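You operate a simulated robot arm through the tools that you are given. There is no shell and no other tool.

You are at the controls of a simulated robot arm. One attempt, no reset.

Task
Put the lantern's top together: fit the collar, then screw on the knob.

It is judged by the outcome, as a careful person would: the job done as asked, and still so three seconds after it is handed in. It fails if anything else is knocked over, pushed out of place, dropped, spilled or broken.

Robot
A 7-joint arm with a two-finger parallel gripper, fixed in place. Base frame: the origin is on the floor under the middle of its stand, x ahead of it, y to its left, z up. Lengths are in mm, angles in degrees, forces in N, time in s.
With the tool pointing down near the work surface it reaches from about 220 to 660 mm from the base axis. Its first joint turns from -66.0 to 66.0 degrees. Payload 1.57 kg.
The TCP is the grasp point between the finger pads, 30 mm short of the fingertips. In the tool frame z runs along the fingers and y along their closing line. Largest opening 110 mm; finger width 24, thickness 12; the body of the gripper, 48 by 112 mm, starts 78 mm behind the TCP.
Orientation is that of the tool frame in the base frame, as a unit quaternion [x, y, z, w]. With the fingers straight down and closing along the base's y, the tool's x points along the base's -x, its y along +y and its z along -z.

Tools
- The arm moves only by the tool move_arm. Its argument "increments" is a list of rows, each a list of 7 numbers: the turn, a rotation vector about the tool's x, y, z in degrees, then the shift along the tool's x, y, z in mm, then the gripper command, from -1 (shut) to 1 (fully open), values between in proportion. In form: [[rx, ry, rz, dx, dy, dz, hand], ...]. A call has 1 to 20 rows; each row shifts and turns the commanded pose from where the row before left it, along the tool's axes as they then stand. Rows are played at 5 a second. More than 50 mm and 8.6 degrees between two rows, or a gripper value outside its range, and nothing of the call is played. A pose out of reach is approached as far as the arm can. The call stops where the force on the tool passes 90 N (or 10 N more than at its start, if that is more) or the arm is blocked; 0.2 s more then pass. The fingers move at their own pace (about 108 mm/s each) and stop on an object; they squeeze with about 25 N. The grip force told is the motor's: it shows also when the fingers shut on nothing. Time passes only in rows, and 0.2 s behind the last, so rows that do not move let the fingers close. The reply holds the time, the measured pose of the TCP, the force on the tool along the base axes, the opening and the grip force, in the units named above and with some noise, with the torque about the TCP (base axes, N m) and any sound that the robot's microphone picked up.
- Cameras (640 x 400 px; columns grow to the right, rows downward): "scene" is fixed at [144.2, -376, 1425.3]; the picture's right is [0.90, -0.44, 0.00], its down [-0.22, -0.44, -0.87] and it looks along [0.39, 0.78, -0.49] (base axes); focal length 315 px, centre (320, 200). "wrist" rides on the gripper at [70, 16, -141] in the tool frame; the picture's right is [-0.23, 0.97, 0.00], its down [-0.86, -0.20, -0.48] and it looks along [-0.47, -0.11, 0.88] (tool axes); focal length 222 px, centre (320, 200). There is no depth. A picture from a camera that has moved, and an enlarged one, comes with that camera's place and axes in the base frame and with its lens. The place of the scene camera against the robot may be out by one fixed shift of up to 18 mm in any direction.
- capture(camera): a new picture of that camera. The clock stands still meanwhile.
- zoom(camera, box): a new picture of the part [left, top, right, bottom] of that camera's present view, enlarged. The clock stands still meanwhile.
- finish_job(): hands the job in; it is judged then, once.

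Places have to be worked out from the pictures, the camera data and where the tool is seen. Open the gripper and draw the arm clear of the work before you hand the job in, unless the task says otherwise.

The tools are called after "Emit:" as name(argument=value, ...) on one line, values as JSON. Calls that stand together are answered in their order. move_arm: Moves the arm, as the interface text tells. Its arguments: {"type":"object","properties":{"increments":{"type":"array","items":{"type":"array","items":{"type":"number"}}}},"required":["increments"]} The other tools are called the same way: capture (camera) takes a picture; zoom (camera, box) takes an enlarged picture of a part of a camera's view; finish_job () hands the job in.

At the start:

```text
time: 0.0
eef_pos: [420.3, 85.3, 1274.1]
ee_rot: [0.0, 1.0, 0.0, 0.0]
contact_force: [-0.6, 0.2, -0.6]
ft_torque: [0.01, 0.02, 0.02]
width: 110.0
finger_force: 0.0
```

scene: 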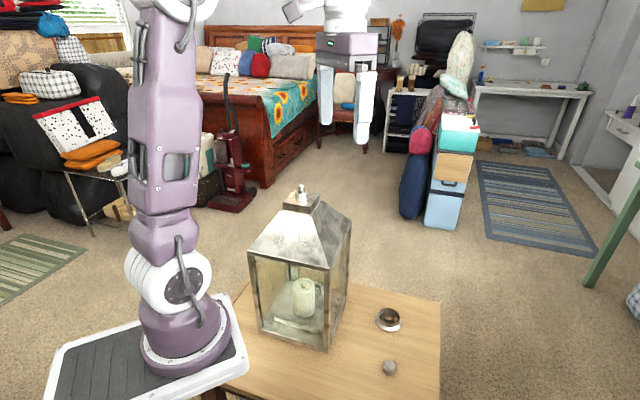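
wrist: 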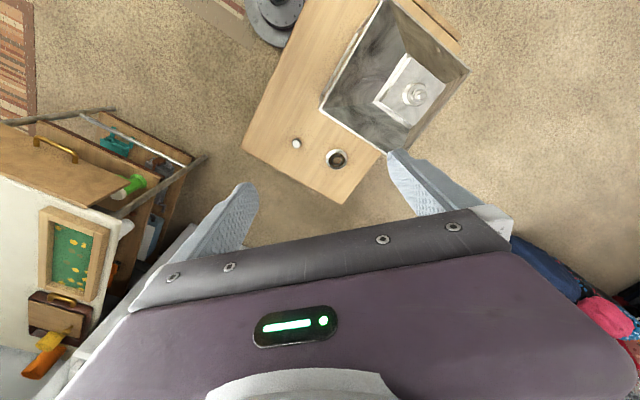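

I'll start by looking closely at the lantern, the collar and the knob from both cameras.

Emit:
zoom(camera="scene", box=[240, 170, 440, 400])

Emit:
zoom(camera="wrist", box=[240, 0, 480, 210])

Emit:
zoom(camera="scene", box=[270, 175, 350, 225])

Emit:
zoom(camera="scene", box=[360, 295, 424, 385])

```text
1.74 times, centred on (340, 285) of scene
camera zoom: at [144.2, -376.0, 1425.3], right [0.9, -0.44, 0.0], down [-0.22, -0.44, -0.87], along [0.39, 0.78, -0.49], focal length 547 px, centre (285, 52)
```

zoom: 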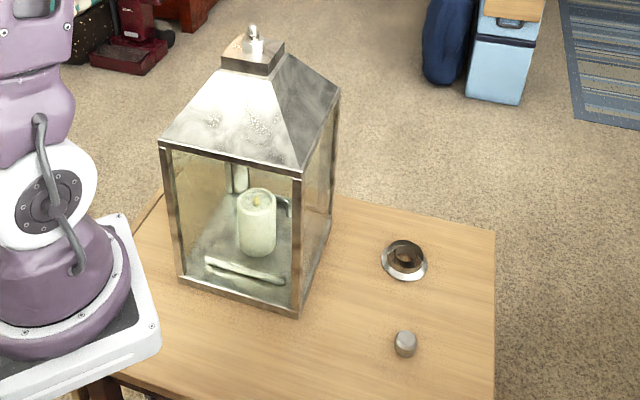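

```text
1.90 times, centred on (360, 105) of wrist
camera zoom: at [351.5, 101.0, 1414.9], right [0.23, 0.97, 0.0], down [0.86, -0.2, 0.48], along [0.47, -0.11, -0.88], focal length 423 px, centre (244, 381)
```

zoom: 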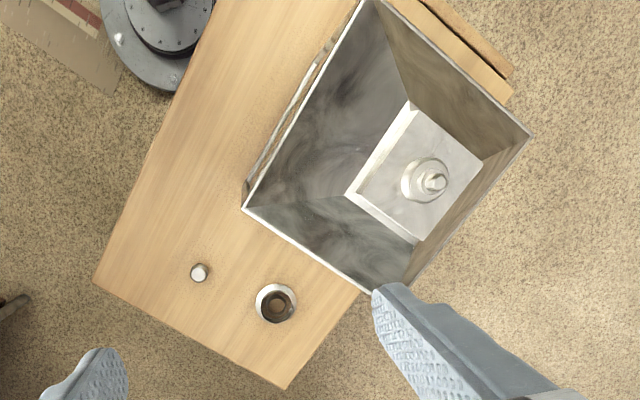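

```text
8.00 times, centred on (310, 200) of scene
camera zoom: at [144.2, -376.0, 1425.3], right [0.9, -0.44, 0.0], down [-0.22, -0.44, -0.87], along [0.39, 0.78, -0.49], focal length 2517 px, centre (400, 200)
```

zoom: 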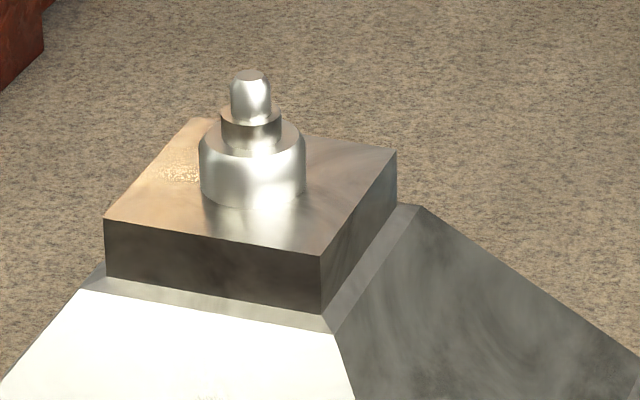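

```text
4.44 times, centred on (392, 340) of scene
camera zoom: at [144.2, -376.0, 1425.3], right [0.9, -0.44, 0.0], down [-0.22, -0.44, -0.87], along [0.39, 0.78, -0.49], focal length 1398 px, centre (0, -422)
```

zoom: 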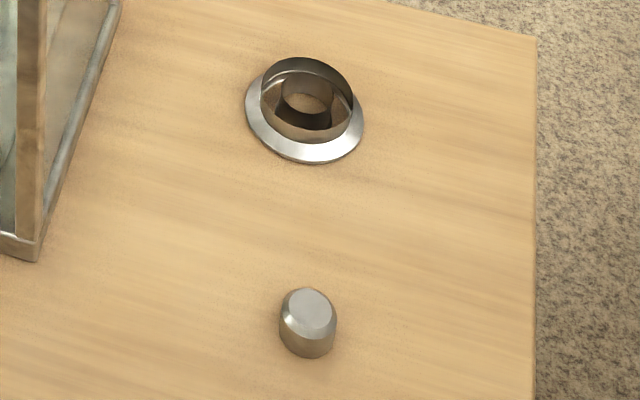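

The collar (flange, cup and inner tube) lies near (600, 100) and the knob near (515, -17), both on a table at z≈670. The lantern's stepped post is near (400, 222) with its top at z≈1100. I'll move forward, clear of the lantern, and descend partway for a closer wrist view.

Emit:
move_arm(increments=[[0, 0, 0, -35, -6, 0, 1], [0, 0, 0, -35, -6, 0, 1], [0, 0, 0, -35, -6, 0, 1], [0, 0, 0, -35, -7, 0, 1], [0, 0, 0, 0, 0, 40, 1], [0, 0, 0, 0, 0, 40, 1], [0, 0, 0, 0, 0, 40, 1], [0, 0, 0, 0, 0, 40, 1], [0, 0, 0, 0, 0, 40, 1], [0, 0, 0, 0, 0, 40, 1]])

```text
time: 2.2
eef_pos: [525.9, 66.3, 1032.2]
ee_rot: [-0.001, 1.0, 0.001, 0.0]
contact_force: [0.8, -0.2, 0.2]
ft_torque: [0.02, -0.01, 0.02]
width: 110.1
finger_force: 0.0
out of reach, approached as far as the arm can: row 4
```

At height the reach limit clipped x to 526. I'll take pictures from here.

Emit:
capture(camera="scene")

Emit:
capture(camera="wrist")

```text
taken
```

scene: 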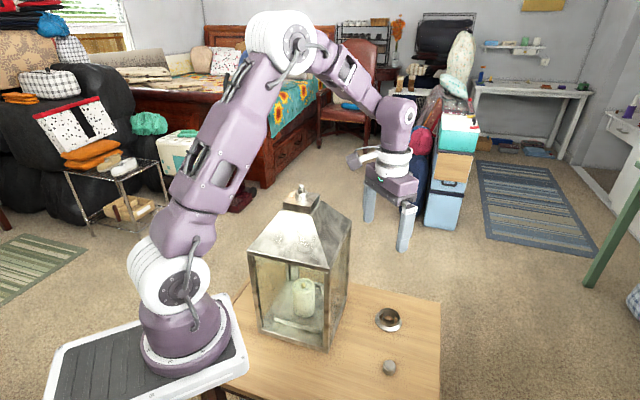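

```text
taken
camera wrist: at [456.4, 82.5, 1174.6], right [0.23, 0.97, 0.0], down [0.86, -0.2, 0.48], along [0.47, -0.11, -0.88], focal length 222 px, centre (320, 200)
```

wrist: 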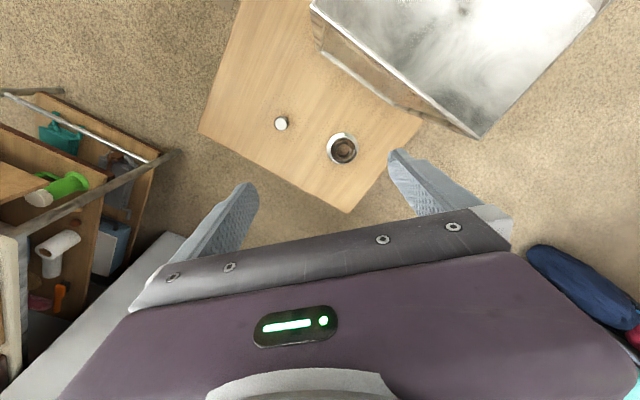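

The arm clears the lantern well, so I'll go on down and forward to z≈900 for a closer look.

Emit:
move_arm(increments=[[0, 0, 0, 0, 0, 40, 1], [0, 0, 0, -10, 0, 40, 1], [0, 0, 0, -10, 0, 40, 1], [0, 0, 0, -10, 0, 12, 1], [0, 0, 0, 0, 0, 0, 1]])

Emit:
zoom(camera="wrist", box=[220, 60, 420, 185])

Emit:
capture(camera="scene")

```text
time: 3.4
eef_pos: [556.4, 66.7, 900.9]
ee_rot: [0.0, 1.0, 0.0, -0.001]
contact_force: [-0.3, 0.2, 1.5]
ft_torque: [-0.01, -0.01, 0.03]
width: 110.2
finger_force: 0.1
```

```text
3.20 times, centred on (320, 122) of wrist
camera zoom: at [486.7, 82.1, 1042.4], right [0.23, 0.97, 0.0], down [0.86, -0.2, 0.48], along [0.47, -0.11, -0.88], focal length 711 px, centre (320, 448)
```

zoom: 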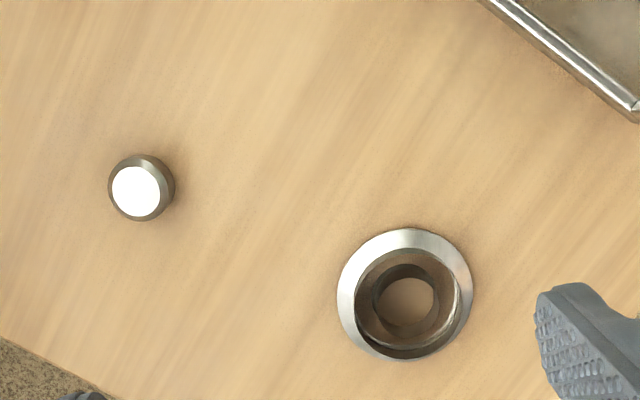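

```text
taken
```

scene: 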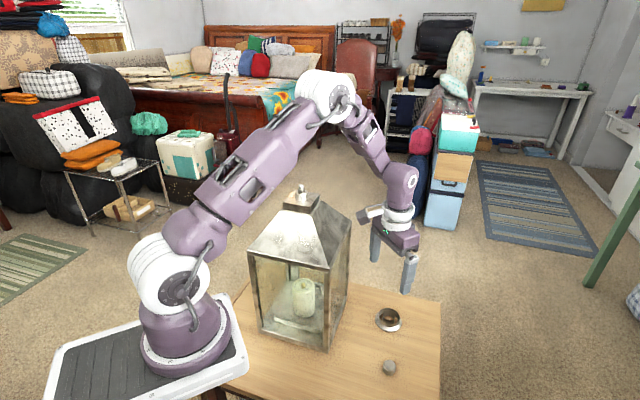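

I'll zoom in hard on the collar and knob to understand their shape.

Emit:
zoom(camera="wrist", box=[320, 125, 376, 178])

Emit:
zoom(camera="scene", box=[370, 303, 406, 336])

Emit:
zoom(camera="wrist", box=[248, 100, 280, 136])

Emit:
zoom(camera="scene", box=[376, 354, 404, 380])

```text
7.55 times, centred on (348, 152) of wrist
camera zoom: at [486.7, 82.1, 1042.4], right [0.23, 0.97, 0.0], down [0.86, -0.2, 0.48], along [0.47, -0.11, -0.88], focal length 1676 px, centre (109, 566)
```

zoom: 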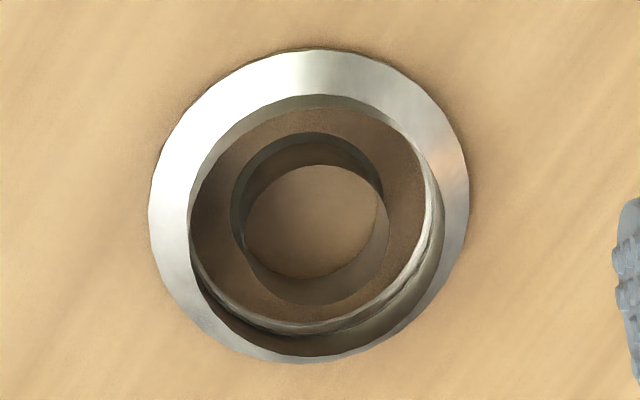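

```text
12.12 times, centred on (388, 320) of scene
camera zoom: at [144.2, -376.0, 1425.3], right [0.9, -0.44, 0.0], down [-0.22, -0.44, -0.87], along [0.39, 0.78, -0.49], focal length 3814 px, centre (-504, -1248)
```

zoom: 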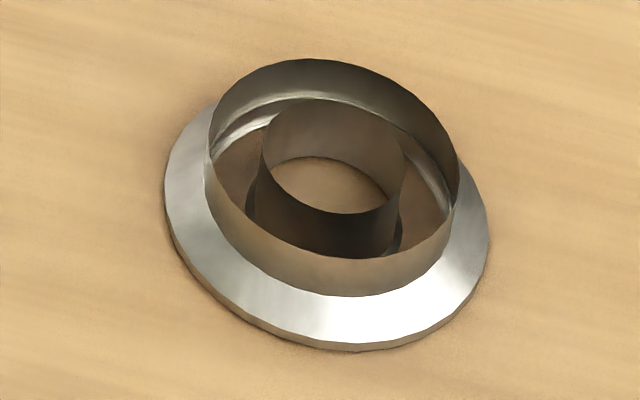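

```text
11.11 times, centred on (264, 118) of wrist
camera zoom: at [486.7, 82.1, 1042.4], right [0.23, 0.97, 0.0], down [0.86, -0.2, 0.48], along [0.47, -0.11, -0.88], focal length 2468 px, centre (942, 1111)
```

zoom: 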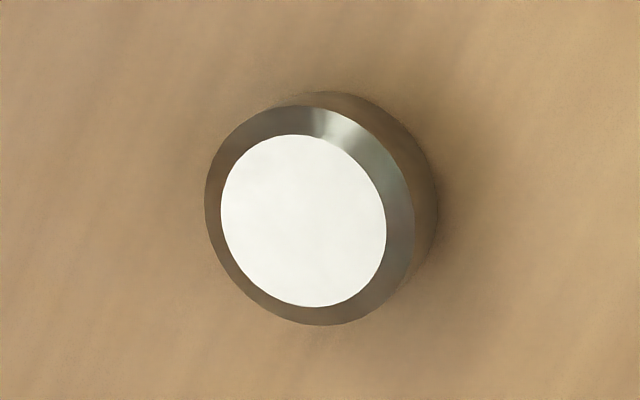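

```text
15.38 times, centred on (390, 367) of scene
camera zoom: at [144.2, -376.0, 1425.3], right [0.9, -0.44, 0.0], down [-0.22, -0.44, -0.87], along [0.39, 0.78, -0.49], focal length 4841 px, centre (-757, -2369)
```

zoom: 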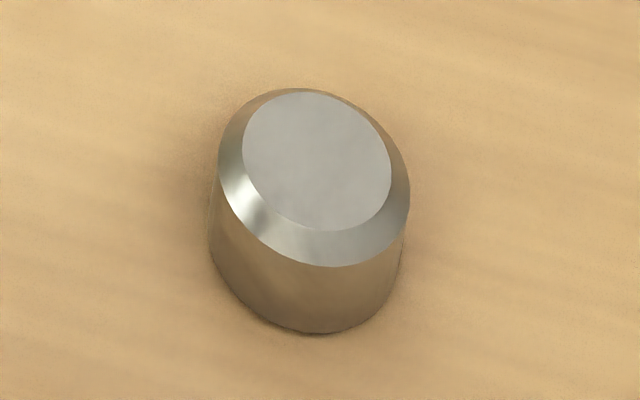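

The collar is a chamfered flange with an outer wall and an inner bore standing upward, and the knob sits chamfer-up. I'll shift sideways to get a baseline for triangulation.

Emit:
move_arm(increments=[[0, 0, 0, -22, -40, 0, 1], [0, 0, 0, -22, -40, 0, 1], [0, 0, 0, 0, 0, 0, 1], [0, 0, 0, 0, 0, 0, 1]])

Emit:
zoom(camera="wrist", box=[270, 50, 430, 150])

Emit:
capture(camera="wrist")

Emit:
zoom(camera="scene", box=[350, 180, 450, 290])

```text
time: 4.4
eef_pos: [600.3, -13.5, 901.9]
ee_rot: [0.0, 1.0, 0.001, 0.0]
contact_force: [0.2, 0.8, -0.5]
ft_torque: [0.0, 0.01, 0.02]
width: 109.9
finger_force: 0.0
```

```text
4.00 times, centred on (350, 100) of wrist
camera zoom: at [530.6, 3.1, 1043.6], right [0.23, 0.97, 0.0], down [0.86, -0.2, 0.48], along [0.47, -0.11, -0.88], focal length 888 px, centre (200, 600)
```

zoom: 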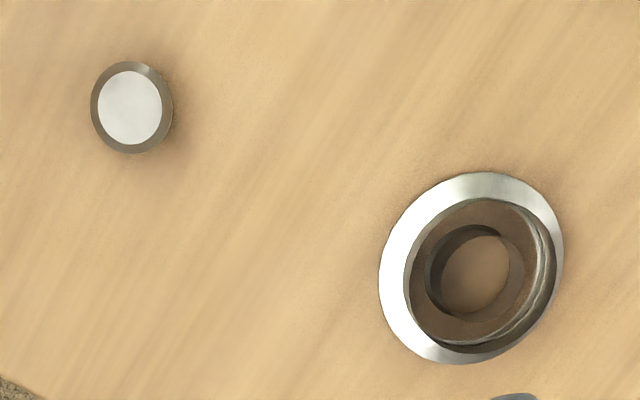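

```text
taken
camera wrist: at [530.6, 3.1, 1043.6], right [0.23, 0.97, 0.0], down [0.86, -0.2, 0.48], along [0.47, -0.11, -0.88], focal length 222 px, centre (320, 200)
```

wrist: 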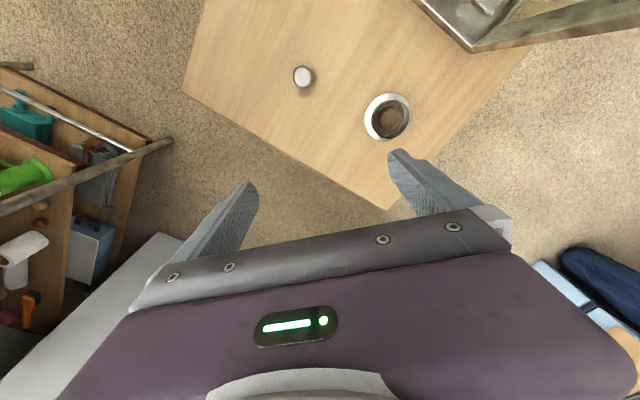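

```text
3.64 times, centred on (400, 235) of scene
camera zoom: at [144.2, -376.0, 1425.3], right [0.9, -0.44, 0.0], down [-0.22, -0.44, -0.87], along [0.39, 0.78, -0.49], focal length 1144 px, centre (29, 73)
```

zoom: 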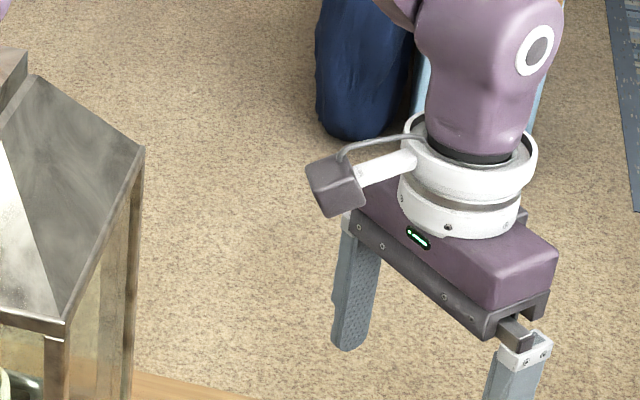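

From the two wrist views, the knob is at (521.7, -21.4) with its top at z≈666. The collar is at (611.5, 103) and the table is at z≈644. Next I'll rise and retreat, then go over the lantern to measure the post.

Emit:
move_arm(increments=[[0, 0, 0, 15, 0, -40, 1], [0, 0, 0, 20, 0, -40, 1], [0, 0, 0, 20, 0, -40, 1], [0, 0, 0, 25, 0, -40, 1], [0, 0, 0, 25, 0, -40, 1], [0, 0, 0, 25, 0, -40, 1], [0, 0, 0, 25, 0, -40, 1], [0, 0, 0, 25, 0, -40, 1], [0, 0, 0, 20, 40, 0, 1], [0, 0, 0, 0, 40, 0, 1], [0, 0, 0, 0, 40, 0, 1], [0, 0, 0, 0, 40, 0, 1], [0, 0, 0, 0, 0, 0, 1], [0, 0, 0, 0, 0, 0, 1]])

Emit:
capture(camera="wrist")

Emit:
capture(camera="scene")

```text
time: 7.4
eef_pos: [400.4, 147.5, 1222.6]
ee_rot: [0.0, 1.0, 0.0, 0.0]
contact_force: [0.2, -0.6, -0.5]
ft_torque: [-0.01, 0.01, 0.01]
width: 110.1
finger_force: 0.1
```

```text
taken
camera wrist: at [331.5, 163.4, 1363.8], right [0.23, 0.97, 0.0], down [0.86, -0.2, 0.48], along [0.47, -0.11, -0.88], focal length 222 px, centre (320, 200)
```

wrist: 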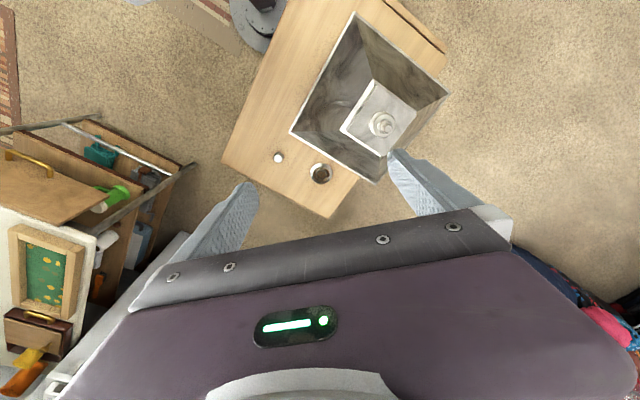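

```text
taken
```

scene: 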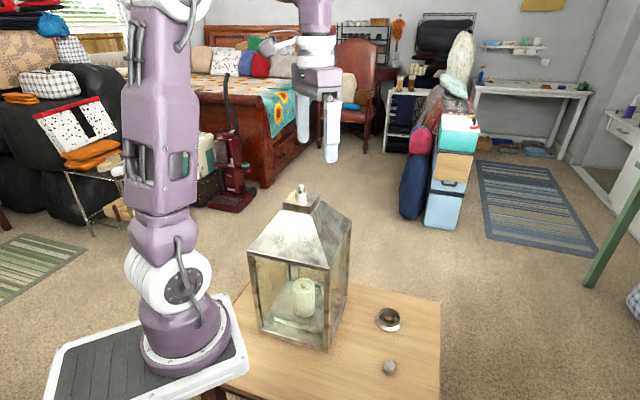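

I'll zoom on the post from this position, so I can triangulate it against the next one.

Emit:
zoom(camera="wrist", box=[340, 75, 420, 165])

Emit:
move_arm(increments=[[0, 0, 0, 0, 40, 0, 1], [0, 0, 0, 0, 33, 0, 1], [0, 0, 0, 0, 0, 0, 1], [0, 0, 0, 0, 0, 0, 1]])

Emit:
zoom(camera="wrist", box=[280, 100, 360, 190])

Emit:
zoom(camera="wrist", box=[300, 130, 340, 170])

```text
4.44 times, centred on (380, 120) of wrist
camera zoom: at [331.5, 163.4, 1363.8], right [0.23, 0.97, 0.0], down [0.86, -0.2, 0.48], along [0.47, -0.11, -0.88], focal length 987 px, centre (53, 556)
```

zoom: 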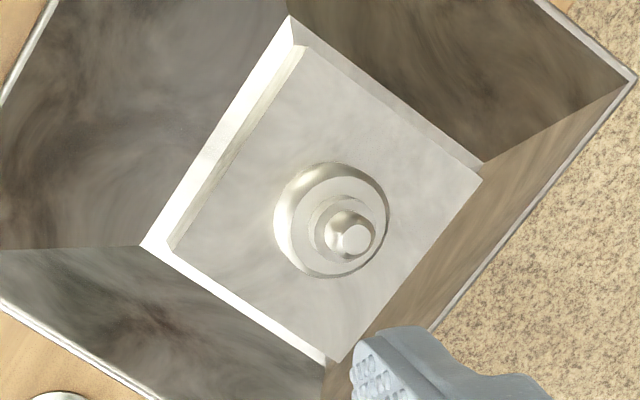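

```text
time: 8.4
eef_pos: [400.5, 220.1, 1222.7]
ee_rot: [0.0, 1.0, 0.0, 0.0]
contact_force: [-0.6, 1.4, -1.0]
ft_torque: [-0.02, 0.01, 0.03]
width: 109.9
finger_force: 0.1
```

```text
4.44 times, centred on (320, 145) of wrist
camera zoom: at [331.3, 236.2, 1364.3], right [0.23, 0.97, 0.0], down [0.86, -0.2, 0.48], along [0.47, -0.11, -0.88], focal length 987 px, centre (320, 444)
```

zoom: 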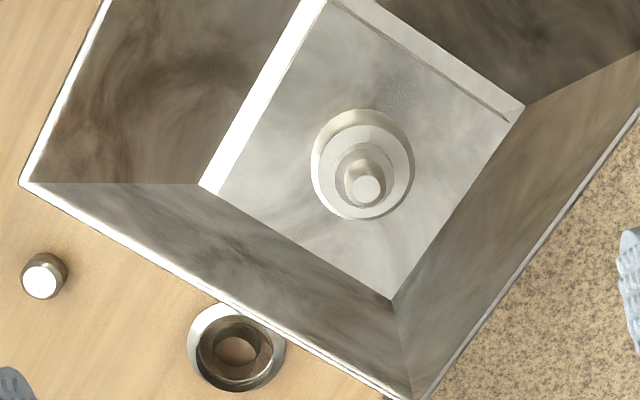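

```text
10.00 times, centred on (320, 150) of wrist
camera zoom: at [331.3, 236.2, 1364.3], right [0.23, 0.97, 0.0], down [0.86, -0.2, 0.48], along [0.47, -0.11, -0.88], focal length 2221 px, centre (320, 700)
```

zoom: 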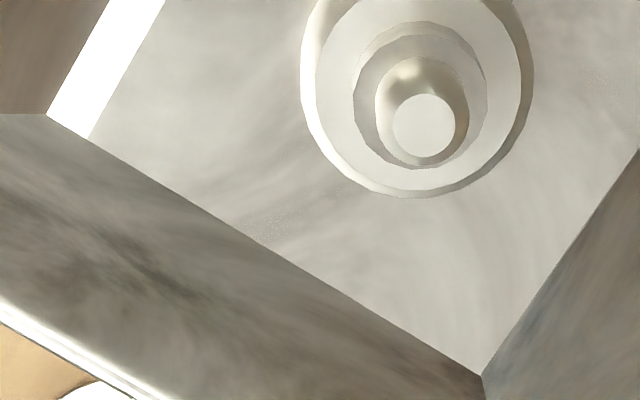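

The stud top comes out at about (402.6, 233.0, 1081). I'll take high-zoom views of the post and collar to get heights and diameters.

Emit:
zoom(camera="scene", box=[288, 178, 320, 198])

Emit:
zoom(camera="scene", box=[374, 306, 402, 323])

Emit:
zoom(camera="wrist", box=[306, 118, 346, 158])

Emit:
zoom(camera="wrist", box=[288, 164, 318, 192])

```text
16.00 times, centred on (304, 188) of scene
camera zoom: at [144.2, -376.0, 1425.3], right [0.9, -0.44, 0.0], down [-0.22, -0.44, -0.87], along [0.39, 0.78, -0.49], focal length 5035 px, centre (576, 392)
```

zoom: 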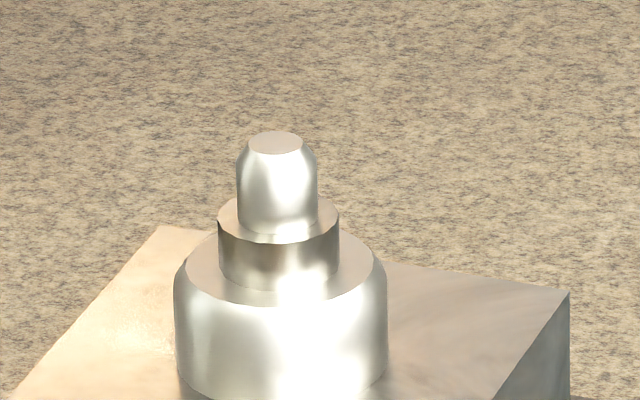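

```text
16.00 times, centred on (388, 314) of scene
camera zoom: at [144.2, -376.0, 1425.3], right [0.9, -0.44, 0.0], down [-0.22, -0.44, -0.87], along [0.39, 0.78, -0.49], focal length 5035 px, centre (-768, -1632)
```

zoom: 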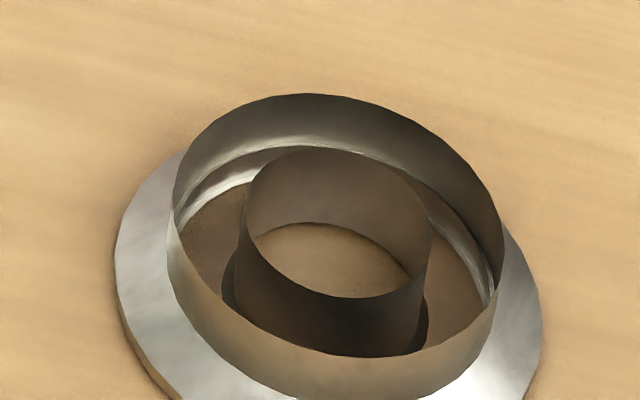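

```text
10.00 times, centred on (326, 138) of wrist
camera zoom: at [331.3, 236.2, 1364.3], right [0.23, 0.97, 0.0], down [0.86, -0.2, 0.48], along [0.47, -0.11, -0.88], focal length 2221 px, centre (260, 820)
```

zoom: 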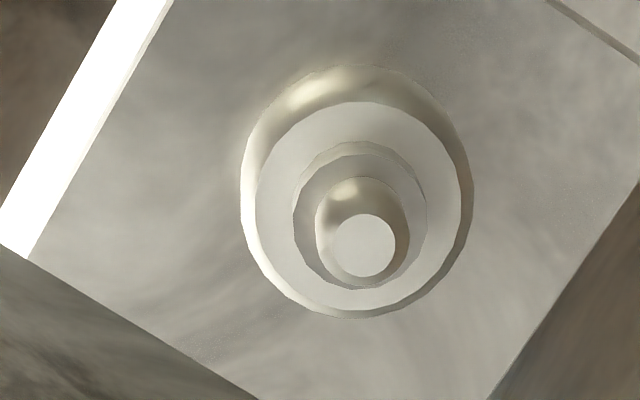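

```text
14.29 times, centred on (303, 178) of wrist
camera zoom: at [331.3, 236.2, 1364.3], right [0.23, 0.97, 0.0], down [0.86, -0.2, 0.48], along [0.47, -0.11, -0.88], focal length 3173 px, centre (563, 514)
```

zoom: 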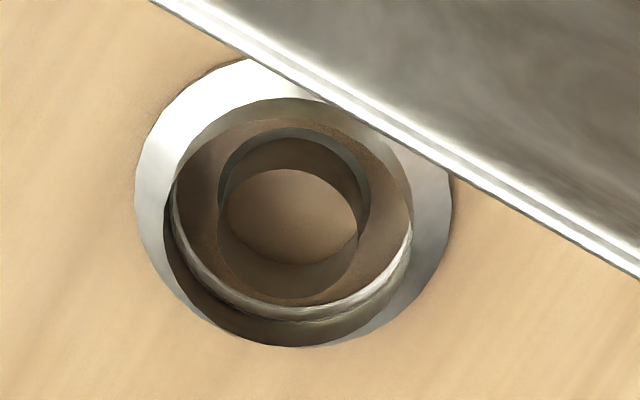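

The post has a boss of about 31.6 mm diameter and 15 mm height, an 18 mm step and an 11.7 mm stud, with the cap at z≈1046. The collar's bore is about 34 mm and its outer wall 60 mm. Before choosing which way up it goes, I'll pick it up and look at its underside, so I'm heading to a point above it.

Emit:
move_arm(increments=[[0, 0, 0, -20, -40, 0, 1], [0, 0, 0, -20, -40, 0, 1], [0, 0, 0, -20, -40, 0, 1], [0, 0, 0, -20, -40, 0, 1], [0, 0, 0, -11, 3.6, 38.5, 1], [0, 0, 0, -11, 3.6, 38.5, 1], [0, 0, 0, -11, 3.6, 38.5, 1], [0, 0, 0, -11, 3.6, 38.5, 1], [0, 0, 0, -11, 3.6, 38.5, 1], [0, 0, 0, -11, 3.6, 38.5, 1], [0, 0, 0, -11, 3.6, 38.5, 1], [0, 0, 0, -11, 3.6, 38.5, 1], [0, 0, 0, -11, 3.6, 38.5, 1], [0, 0, 0, -11, 3.6, 38.5, 1], [0, 0, 0, -11, 3.6, 38.5, 1], [0, 0, 0, -10, 3.4, 38.5, 1], [0, 0, 0, 0, 0, 0, 1], [0, 0, 0, 0, 0, 0, 1]])

Emit:
capture(camera="wrist")

Emit:
capture(camera="scene")

```text
time: 12.2
eef_pos: [611.2, 102.5, 760.0]
ee_rot: [0.0, 1.0, 0.0, 0.0]
contact_force: [-0.1, 0.1, -0.1]
ft_torque: [-0.01, -0.05, 0.02]
width: 110.0
finger_force: 0.0
```

```text
taken
camera wrist: at [541.1, 118.5, 901.1], right [0.23, 0.97, 0.0], down [0.86, -0.2, 0.48], along [0.47, -0.11, -0.88], focal length 222 px, centre (320, 200)
```

wrist: 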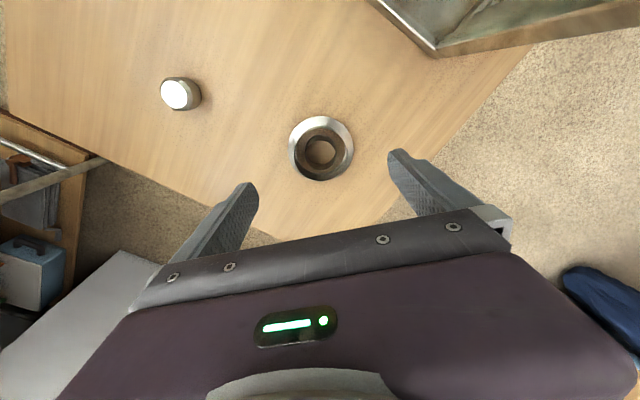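

```text
taken
```

scene: 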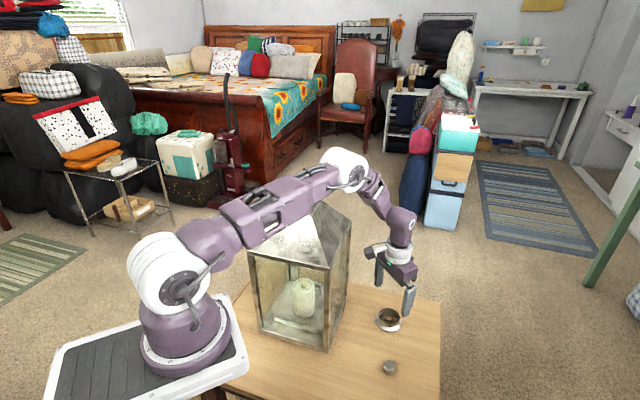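

I'm above the collar and the arm link clears the lantern roof. I'll zoom in to check centering before descending.

Emit:
zoom(camera="wrist", box=[270, 100, 374, 190])

```text
4.44 times, centred on (322, 145) of wrist
camera zoom: at [541.1, 118.5, 901.1], right [0.23, 0.97, 0.0], down [0.86, -0.2, 0.48], along [0.47, -0.11, -0.88], focal length 987 px, centre (311, 444)
```

zoom: 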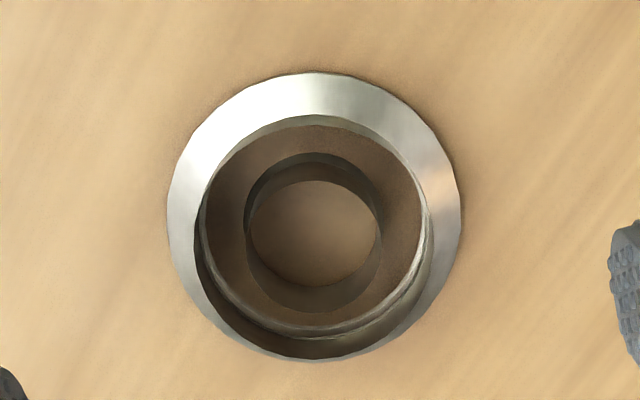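

The collar centre is at (610.4, 103.2). I'll correct by under 1 mm and descend so the fingertips stop just above the flange, with the fingers still open.

Emit:
move_arm(increments=[[0, 0, 0, 0.8, 0.7, 25, 1], [0, 0, 0, 0, 0, 20, 1], [0, 0, 0, 0, 0, 15, 1], [0, 0, 0, 0, 0, 8, 1], [0, 0, 0, 0, 0, 5, 1], [0, 0, 0, 0, 0, 0, 1]])

Emit:
capture(camera="wrist")

Emit:
zoom(camera="scene", box=[350, 235, 430, 345])

```text
time: 13.6
eef_pos: [610.7, 103.9, 686.1]
ee_rot: [-0.001, 1.0, 0.0, 0.0]
contact_force: [0.1, -0.7, -0.1]
ft_torque: [0.01, 0.03, 0.0]
width: 109.7
finger_force: 0.1
```

```text
taken
camera wrist: at [541.1, 119.4, 828.2], right [0.23, 0.97, 0.0], down [0.86, -0.2, 0.48], along [0.47, -0.11, -0.88], focal length 222 px, centre (320, 200)
```

wrist: 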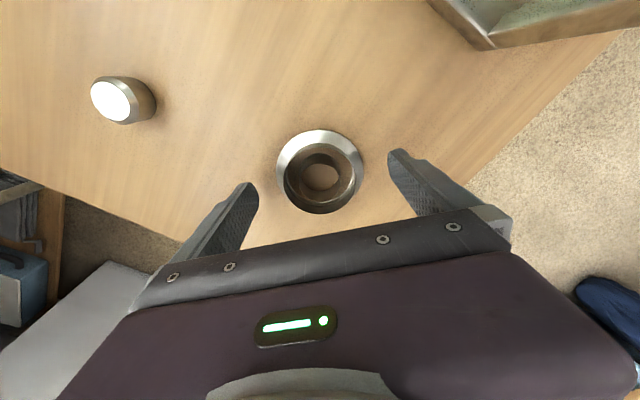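

```text
3.64 times, centred on (390, 290) of scene
camera zoom: at [144.2, -376.0, 1425.3], right [0.9, -0.44, 0.0], down [-0.22, -0.44, -0.87], along [0.39, 0.78, -0.49], focal length 1144 px, centre (66, -127)
```

zoom: 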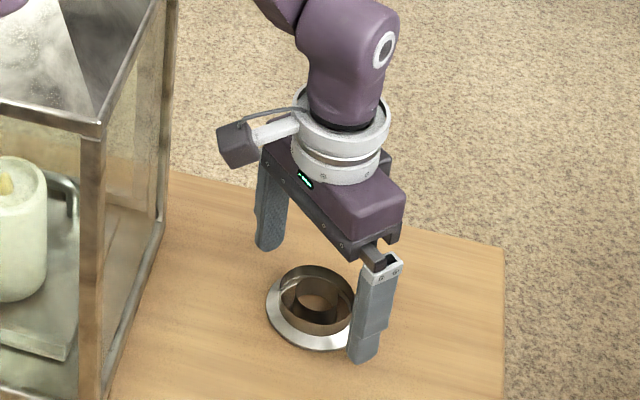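

The fingers straddle the collar at the right height with no contact force. I'll close gradually on the outer wall.

Emit:
move_arm(increments=[[0, 0, 0, 0, 0, 0, 0.3], [0, 0, 0, 0, 0, 0, 0.15], [0, 0, 0, 0, 0, 0, 0.0], [0, 0, 0, 0, 0, 0, -0.3], [0, 0, 0, 0, 0, 0, -1], [0, 0, 0, 0, 0, 0, -1]])

Emit:
zoom(camera="wrist", box=[240, 110, 400, 230])

Emit:
zoom(camera="scene", box=[365, 280, 415, 345])

```text
time: 15.0
eef_pos: [611.1, 103.2, 686.9]
ee_rot: [0.0, 1.0, 0.0, -0.001]
contact_force: [0.4, -0.3, 1.2]
ft_torque: [-0.03, -0.03, 0.02]
width: 65.0
finger_force: 24.7
```

```text
3.33 times, centred on (320, 170) of wrist
camera zoom: at [541.1, 119.5, 828.3], right [0.23, 0.97, 0.0], down [0.85, -0.2, 0.48], along [0.47, -0.11, -0.88], focal length 740 px, centre (320, 300)
```

zoom: 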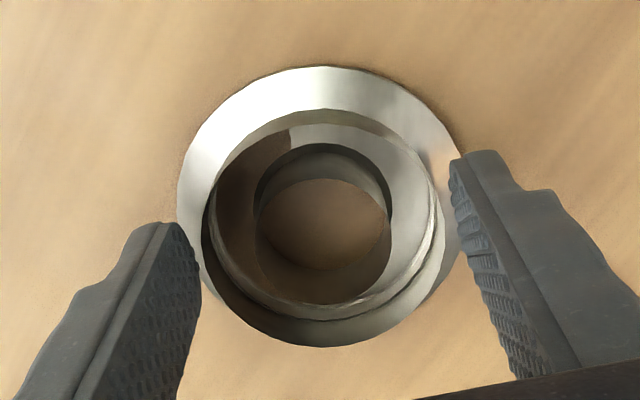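

```text
6.15 times, centred on (390, 312) of scene
camera zoom: at [144.2, -376.0, 1425.3], right [0.9, -0.44, 0.0], down [-0.22, -0.44, -0.87], along [0.39, 0.78, -0.49], focal length 1936 px, centre (-111, -492)
```

zoom: 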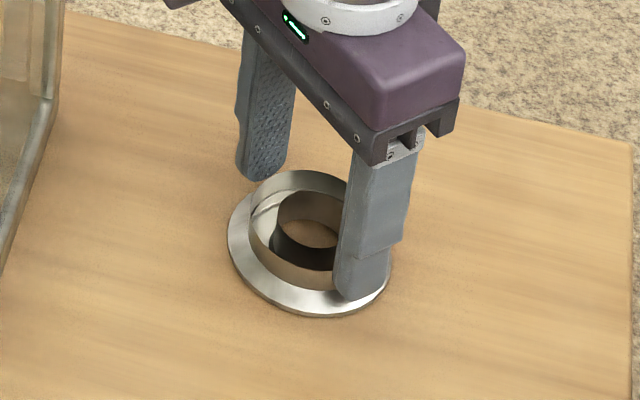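

The grip stopped at 65 mm, which is wider than the 60 mm I estimated for the wall, so the tips may be riding on the flange cone. I'll open a little, rise 4 mm and re-grip to compare.

Emit:
move_arm(increments=[[0, 0, 0, 0, 0, 0, 0.4], [0, 0, 0, 0, 0, 0, 0.4], [0, 0, 0, 0, 0, -4, 0.4], [0, 0, 0, 0, 0, 0, 0.1], [0, 0, 0, 0, 0, 0, -0.3], [0, 0, 0, 0, 0, 0, -1], [0, 0, 0, 0, 0, 0, -1]])

Emit:
zoom(camera="wrist", box=[240, 110, 400, 230])

Emit:
zoom(camera="scene", box=[370, 295, 410, 335])

```text
time: 16.6
eef_pos: [610.8, 103.3, 689.8]
ee_rot: [0.0, 1.0, 0.0, 0.0]
contact_force: [-0.6, -0.6, -0.4]
ft_torque: [0.0, 0.02, 0.01]
width: 65.1
finger_force: 25.0
```

```text
3.33 times, centred on (320, 170) of wrist
camera zoom: at [541.1, 119.2, 832.3], right [0.23, 0.97, 0.0], down [0.86, -0.2, 0.48], along [0.47, -0.11, -0.88], focal length 740 px, centre (320, 300)
```

zoom: 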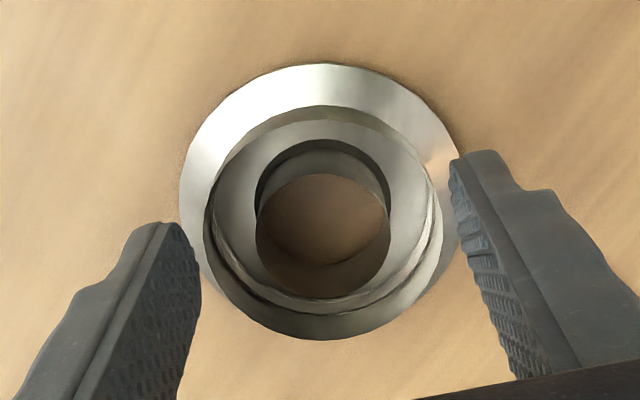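

```text
10.00 times, centred on (390, 315) of scene
camera zoom: at [144.2, -376.0, 1425.3], right [0.9, -0.44, 0.0], down [-0.22, -0.44, -0.87], along [0.39, 0.78, -0.49], focal length 3147 px, centre (-380, -950)
```

zoom: 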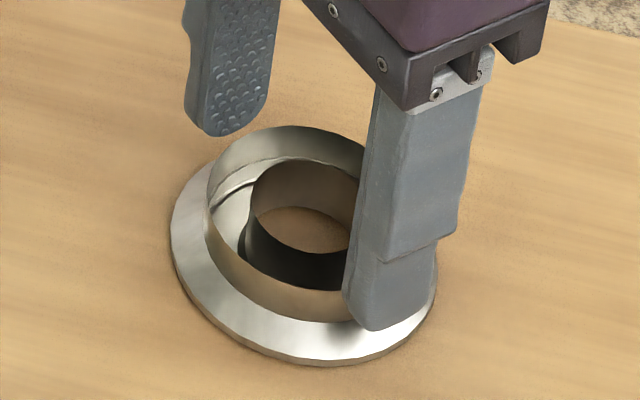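

The width is 65 mm at both heights, so it is a solid vertical wall grip. I'll lift the collar a little and check that it comes along.

Emit:
move_arm(increments=[[0, 0, 0, 0, 0, -5, -1], [0, 0, 0, 0, 0, -10, -1], [0, 0, 0, 0, 0, -20, -1], [0, 0, 0, 0, 0, -30, -1], [0, 0, 0, 0, 0, 0, -1]])

Emit:
zoom(camera="wrist", box=[240, 110, 400, 230])

Emit:
zoom(camera="scene", box=[360, 260, 420, 330])

```text
time: 17.8
eef_pos: [609.9, 105.0, 756.8]
ee_rot: [0.0, 1.0, -0.001, 0.0]
contact_force: [-0.7, 0.2, -1.1]
ft_torque: [0.0, 0.01, 0.02]
width: 64.9
finger_force: 25.2
```

```text
3.33 times, centred on (320, 170) of wrist
camera zoom: at [540.8, 120.2, 897.1], right [0.23, 0.97, 0.0], down [0.86, -0.2, 0.48], along [0.47, -0.11, -0.88], focal length 740 px, centre (320, 300)
```

zoom: 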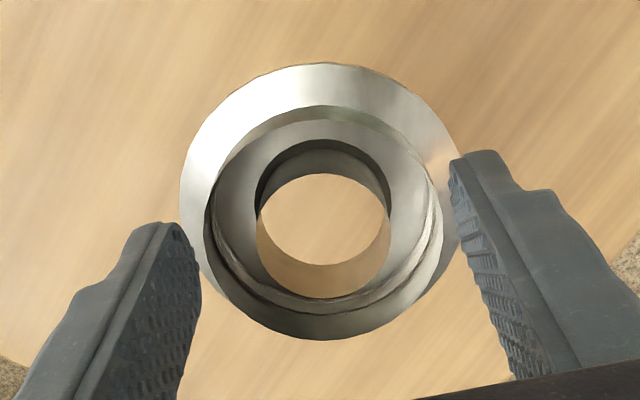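

```text
5.71 times, centred on (390, 295) of scene
camera zoom: at [144.2, -376.0, 1425.3], right [0.9, -0.44, 0.0], down [-0.22, -0.44, -0.87], along [0.39, 0.78, -0.49], focal length 1798 px, centre (-80, -343)
```

zoom: 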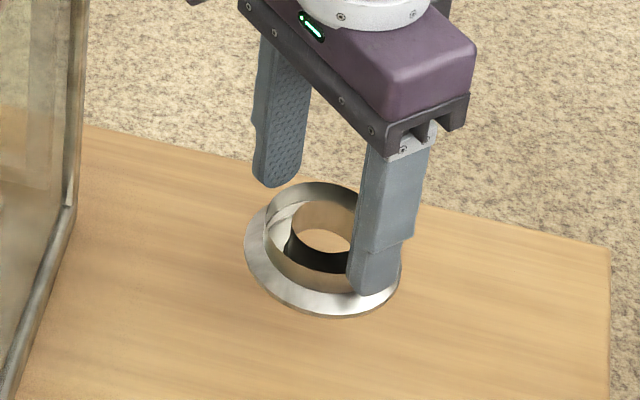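

The collar is held securely. I'll carry it up and away from the lantern, then tilt it so the scene camera can see the underside.

Emit:
move_arm(increments=[[0, 0, 0, 10, -13, -33, -1], [0, 0, 0, 15, -13.5, -33, -1], [0, 0, 0, 15, -13.5, -33, -1], [0, 0, 0, 15, -13.5, -33, -1], [0, 0, 0, 15, -13.5, -33, -1], [0, 0, 0, 15, -13.5, -33, -1], [0, 0, 0, 15, -13.5, -33, -1], [0, 0, 0, 15, -13.5, -33, -1], [0, 0, 0, 15, -13.5, -33, -1], [0, 0, 0, 15, -13.5, -33, -1], [0, 0, 0, 15, -13.5, -33, -1], [0, 0, 0, 15, -13.5, -33, -1], [7, 3, 0, 0, 0, 0, -1], [7, 3, 0, 0, 0, 0, -1], [7, 3, 0, 0, 0, 0, -1], [7, 3, 0, 0, 0, 0, -1], [0, 0, 0, 0, 0, 0, -1]])

Emit:
capture(camera="scene")

```text
time: 21.4
eef_pos: [435.5, -57.9, 1151.9]
ee_rot: [0.0, 0.965, -0.243, -0.104]
contact_force: [0.1, 0.3, -1.0]
ft_torque: [0.01, 0.0, 0.0]
width: 64.8
finger_force: 24.7
```

```text
taken
```

scene: 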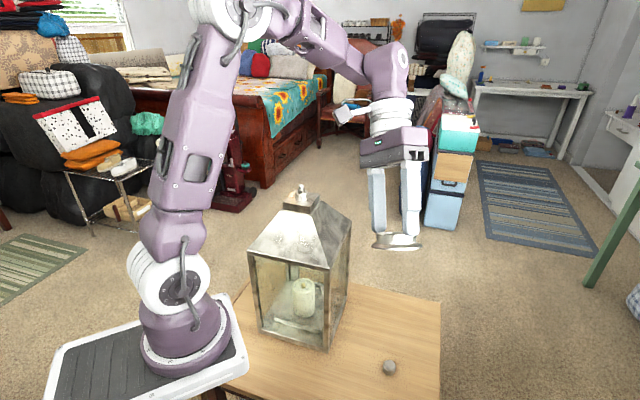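

At 30° tilt the collar is nearly edge-on to the camera, so I'll tilt further to expose the underside.

Emit:
move_arm(increments=[[7, 3, 0, 0, 0, 0, -1], [7, 3, 0, 0, 0, 0, -1], [7, 3, 0, 0, 0, 0, -1], [7, 3, 0, 0, 0, 0, -1], [7, 3, 0, 0, 0, 0, -1], [0, 0, 0, 0, 0, 0, -1]])

Emit:
capture(camera="scene")

Emit:
zoom(camera="scene", box=[350, 190, 450, 260])

```text
time: 22.8
eef_pos: [435.2, -58.1, 1151.9]
ee_rot: [0.0, 0.826, -0.519, -0.222]
contact_force: [-0.4, 0.4, 0.3]
ft_torque: [0.04, 0.0, -0.02]
width: 64.6
finger_force: 25.3
```

```text
taken
```

scene: 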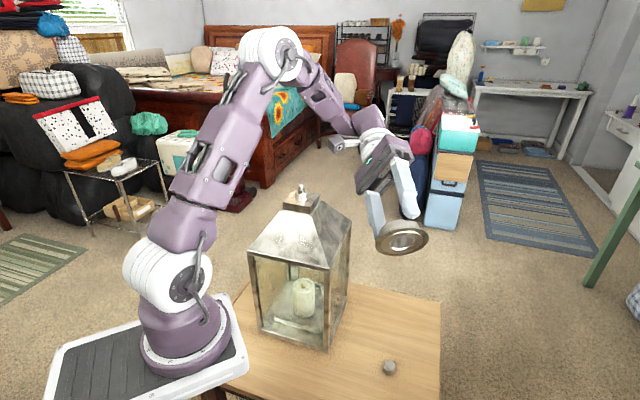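

```text
5.71 times, centred on (400, 225) of scene
camera zoom: at [144.2, -376.0, 1425.3], right [0.9, -0.44, 0.0], down [-0.22, -0.44, -0.87], along [0.39, 0.78, -0.49], focal length 1798 px, centre (-137, 57)
```

zoom: 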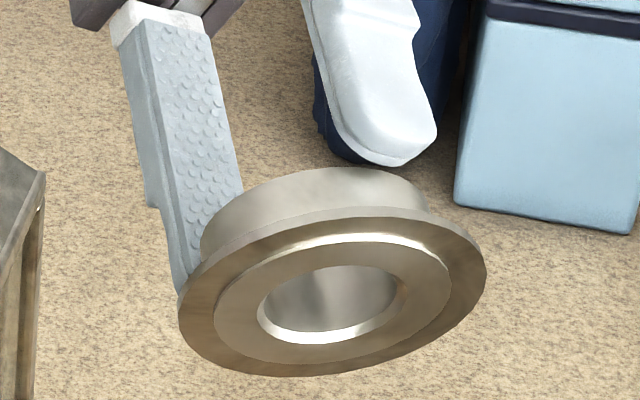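

The underside is visible now, with a flat flange, an inner disc and a hole with a bright edge. I'll zoom in further.

Emit:
zoom(camera="scene", box=[376, 214, 440, 260])

Emit:
zoom(camera="wrist", box=[250, 110, 400, 230])

```text
8.70 times, centred on (408, 237) of scene
camera zoom: at [144.2, -376.0, 1425.3], right [0.9, -0.44, 0.0], down [-0.22, -0.44, -0.87], along [0.39, 0.78, -0.49], focal length 2736 px, centre (-445, -122)
```

zoom: 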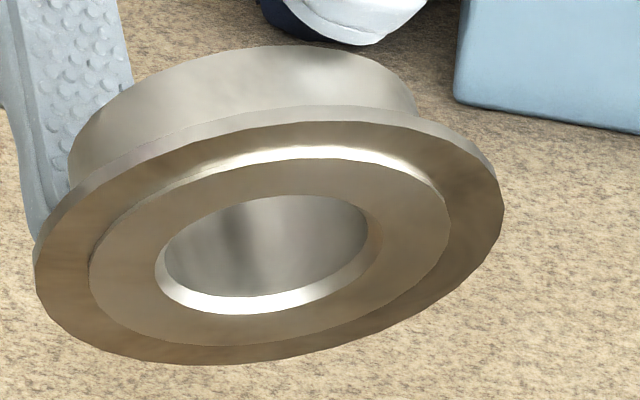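

```text
3.33 times, centred on (325, 170) of wrist
camera zoom: at [421.0, 86.5, 1215.0], right [-0.02, 0.4, -0.92], down [0.99, 0.12, 0.03], along [0.12, -0.91, -0.4], focal length 740 px, centre (303, 300)
```

zoom: 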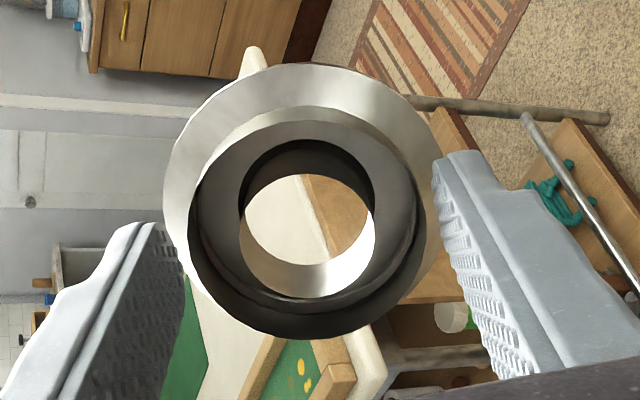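

The bore has a lead-in chamfer and a foot disc on the flange side, so the boss should enter from there: flange down, neck up, as it lay. The 65 mm width matches a corner contact on an eight-sided neck, and the fingers overlap it only slightly. I'll take it back to the table and re-grip deeper, turned by 22.5°.

Emit:
move_arm(increments=[[-7, -3, 0, 0, 0, 0, -1], [-7, -3, 0, 0, 0, 0, -1], [-7, -3, 0, 0, 0, 0, -1], [-7, -3, 0, 0, 0, 0, -1], [-7, -3, 0, 0, 0, 0, -1], [-7, -3, 0, 0, 0, 0, -1], [-7, -3, 0, 0, 0, 0, -1], [-7, -3, 0, 0, 0, 0, -1], [-7, -3, 0, 0, 0, 0, -1], [0, 0, 0, -15, 13.5, 33, -1], [0, 0, 0, -15, 13.5, 33, -1], [0, 0, 0, -15, 13.5, 33, -1], [0, 0, 0, -15, 13.5, 33, -1], [0, 0, 0, -15, 13.5, 33, -1], [0, 0, 0, -15, 13.5, 33, -1], [0, 0, 0, -15, 13.5, 33, -1], [0, 0, 0, -15, 13.5, 33, -1], [0, 0, 0, -15, 13.5, 33, -1], [0, 0, 0, -15, 13.5, 33, -1], [0, 0, 0, 0, 0, 0, -1]])

Emit:
capture(camera="scene")

```text
time: 27.0
eef_pos: [585.6, 76.9, 822.0]
ee_rot: [0.0, 1.0, 0.0, 0.001]
contact_force: [0.1, -0.1, -1.0]
ft_torque: [0.02, 0.02, -0.04]
width: 64.7
finger_force: 24.7
```

```text
taken
```

scene: 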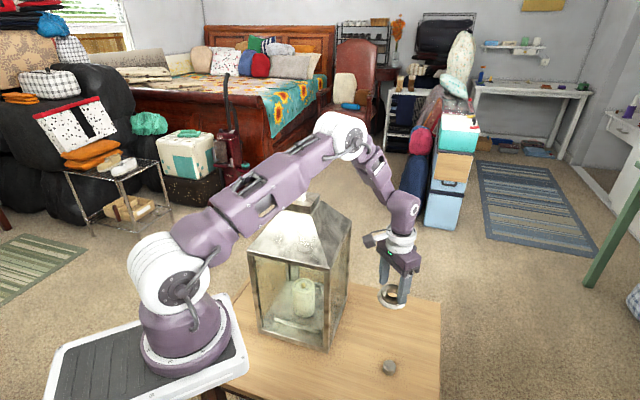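

The collar is still held and vertical. I'll lower it onto the table here, with smaller steps near the end.

Emit:
move_arm(increments=[[0, 0, 0, 0, 0, 40, -1], [0, 0, 0, 0, 0, 40, -1], [0, 0, 0, 0, 0, 30, -1], [0, 0, 0, 0, 0, 15, -1], [0, 0, 0, 0, 0, 4, -1], [0, 0, 0, 0, 0, 1.5, -1], [0, 0, 0, 0, 0, 0, -1]])

```text
time: 28.6
eef_pos: [584.8, 76.1, 691.8]
ee_rot: [0.0, 1.0, -0.001, 0.0]
contact_force: [0.4, 0.2, -0.9]
ft_torque: [0.02, -0.03, -0.04]
width: 65.0
finger_force: 24.8
```

Emit:
move_arm(increments=[[0, 0, 0, 0, 0, 1, -1], [0, 0, 0, 0, 0, 1, -1], [0, 0, 0, 0, 0, 0, -1]])

Emit:
zoom(camera="scene", box=[365, 275, 425, 325])

```text
time: 29.4
eef_pos: [584.8, 77.9, 690.2]
ee_rot: [0.0, 1.0, 0.0, 0.002]
contact_force: [-5.2, -0.5, 20.7]
ft_torque: [0.01, 0.09, 0.2]
width: 64.8
finger_force: 24.8
```

```text
8.00 times, centred on (395, 300) of scene
camera zoom: at [143.7, -376.1, 1425.3], right [0.9, -0.44, 0.0], down [-0.22, -0.44, -0.87], along [0.39, 0.78, -0.49], focal length 2517 px, centre (-280, -600)
```

zoom: 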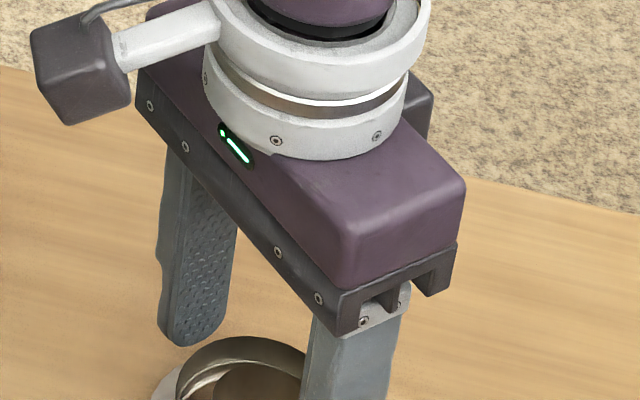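

The collar touches the table at TCP z≈690.5, so the table is at about 639. I'll release it and turn the gripper 22.5° to press the flats instead of the corners, then look at the centering.

Emit:
move_arm(increments=[[0, 0, 0, 0, 0, -1, 0.0], [0, 0, 0, 0, 0, 0, 0.7], [0, 0, 0, 0, 0, 0, 0.7], [0, 0, 7.5, 0, 0, -1, 0.7], [0, 0, 7.5, 0, 0, 0, 0.7], [0, 0, 7.5, 0, 0, 0, 0.7], [0, 0, 0, 0, 0, 0, 0.7]])

Emit:
zoom(camera="wrist", box=[240, 100, 400, 220])

Emit:
zoom(camera="scene", box=[360, 285, 420, 335])

```text
time: 31.0
eef_pos: [585.5, 77.3, 690.3]
ee_rot: [0.196, 0.981, 0.001, -0.001]
contact_force: [0.5, 1.0, -0.3]
ft_torque: [-0.01, 0.01, 0.0]
width: 93.2
finger_force: 0.1
```

```text
3.33 times, centred on (320, 160) of wrist
camera zoom: at [527.4, 118.4, 832.7], right [0.58, 0.81, 0.0], down [0.71, -0.51, 0.48], along [0.39, -0.28, -0.88], focal length 740 px, centre (320, 333)
```

zoom: 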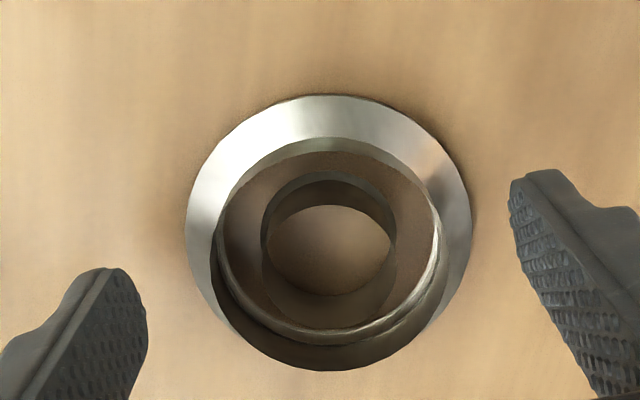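

```text
8.00 times, centred on (390, 310) of scene
camera zoom: at [144.2, -376.0, 1425.3], right [0.9, -0.44, 0.0], down [-0.22, -0.44, -0.87], along [0.39, 0.78, -0.49], focal length 2517 px, centre (-240, -680)
```

zoom: 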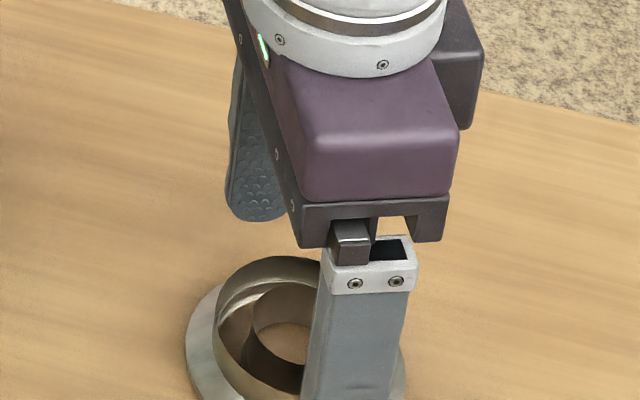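

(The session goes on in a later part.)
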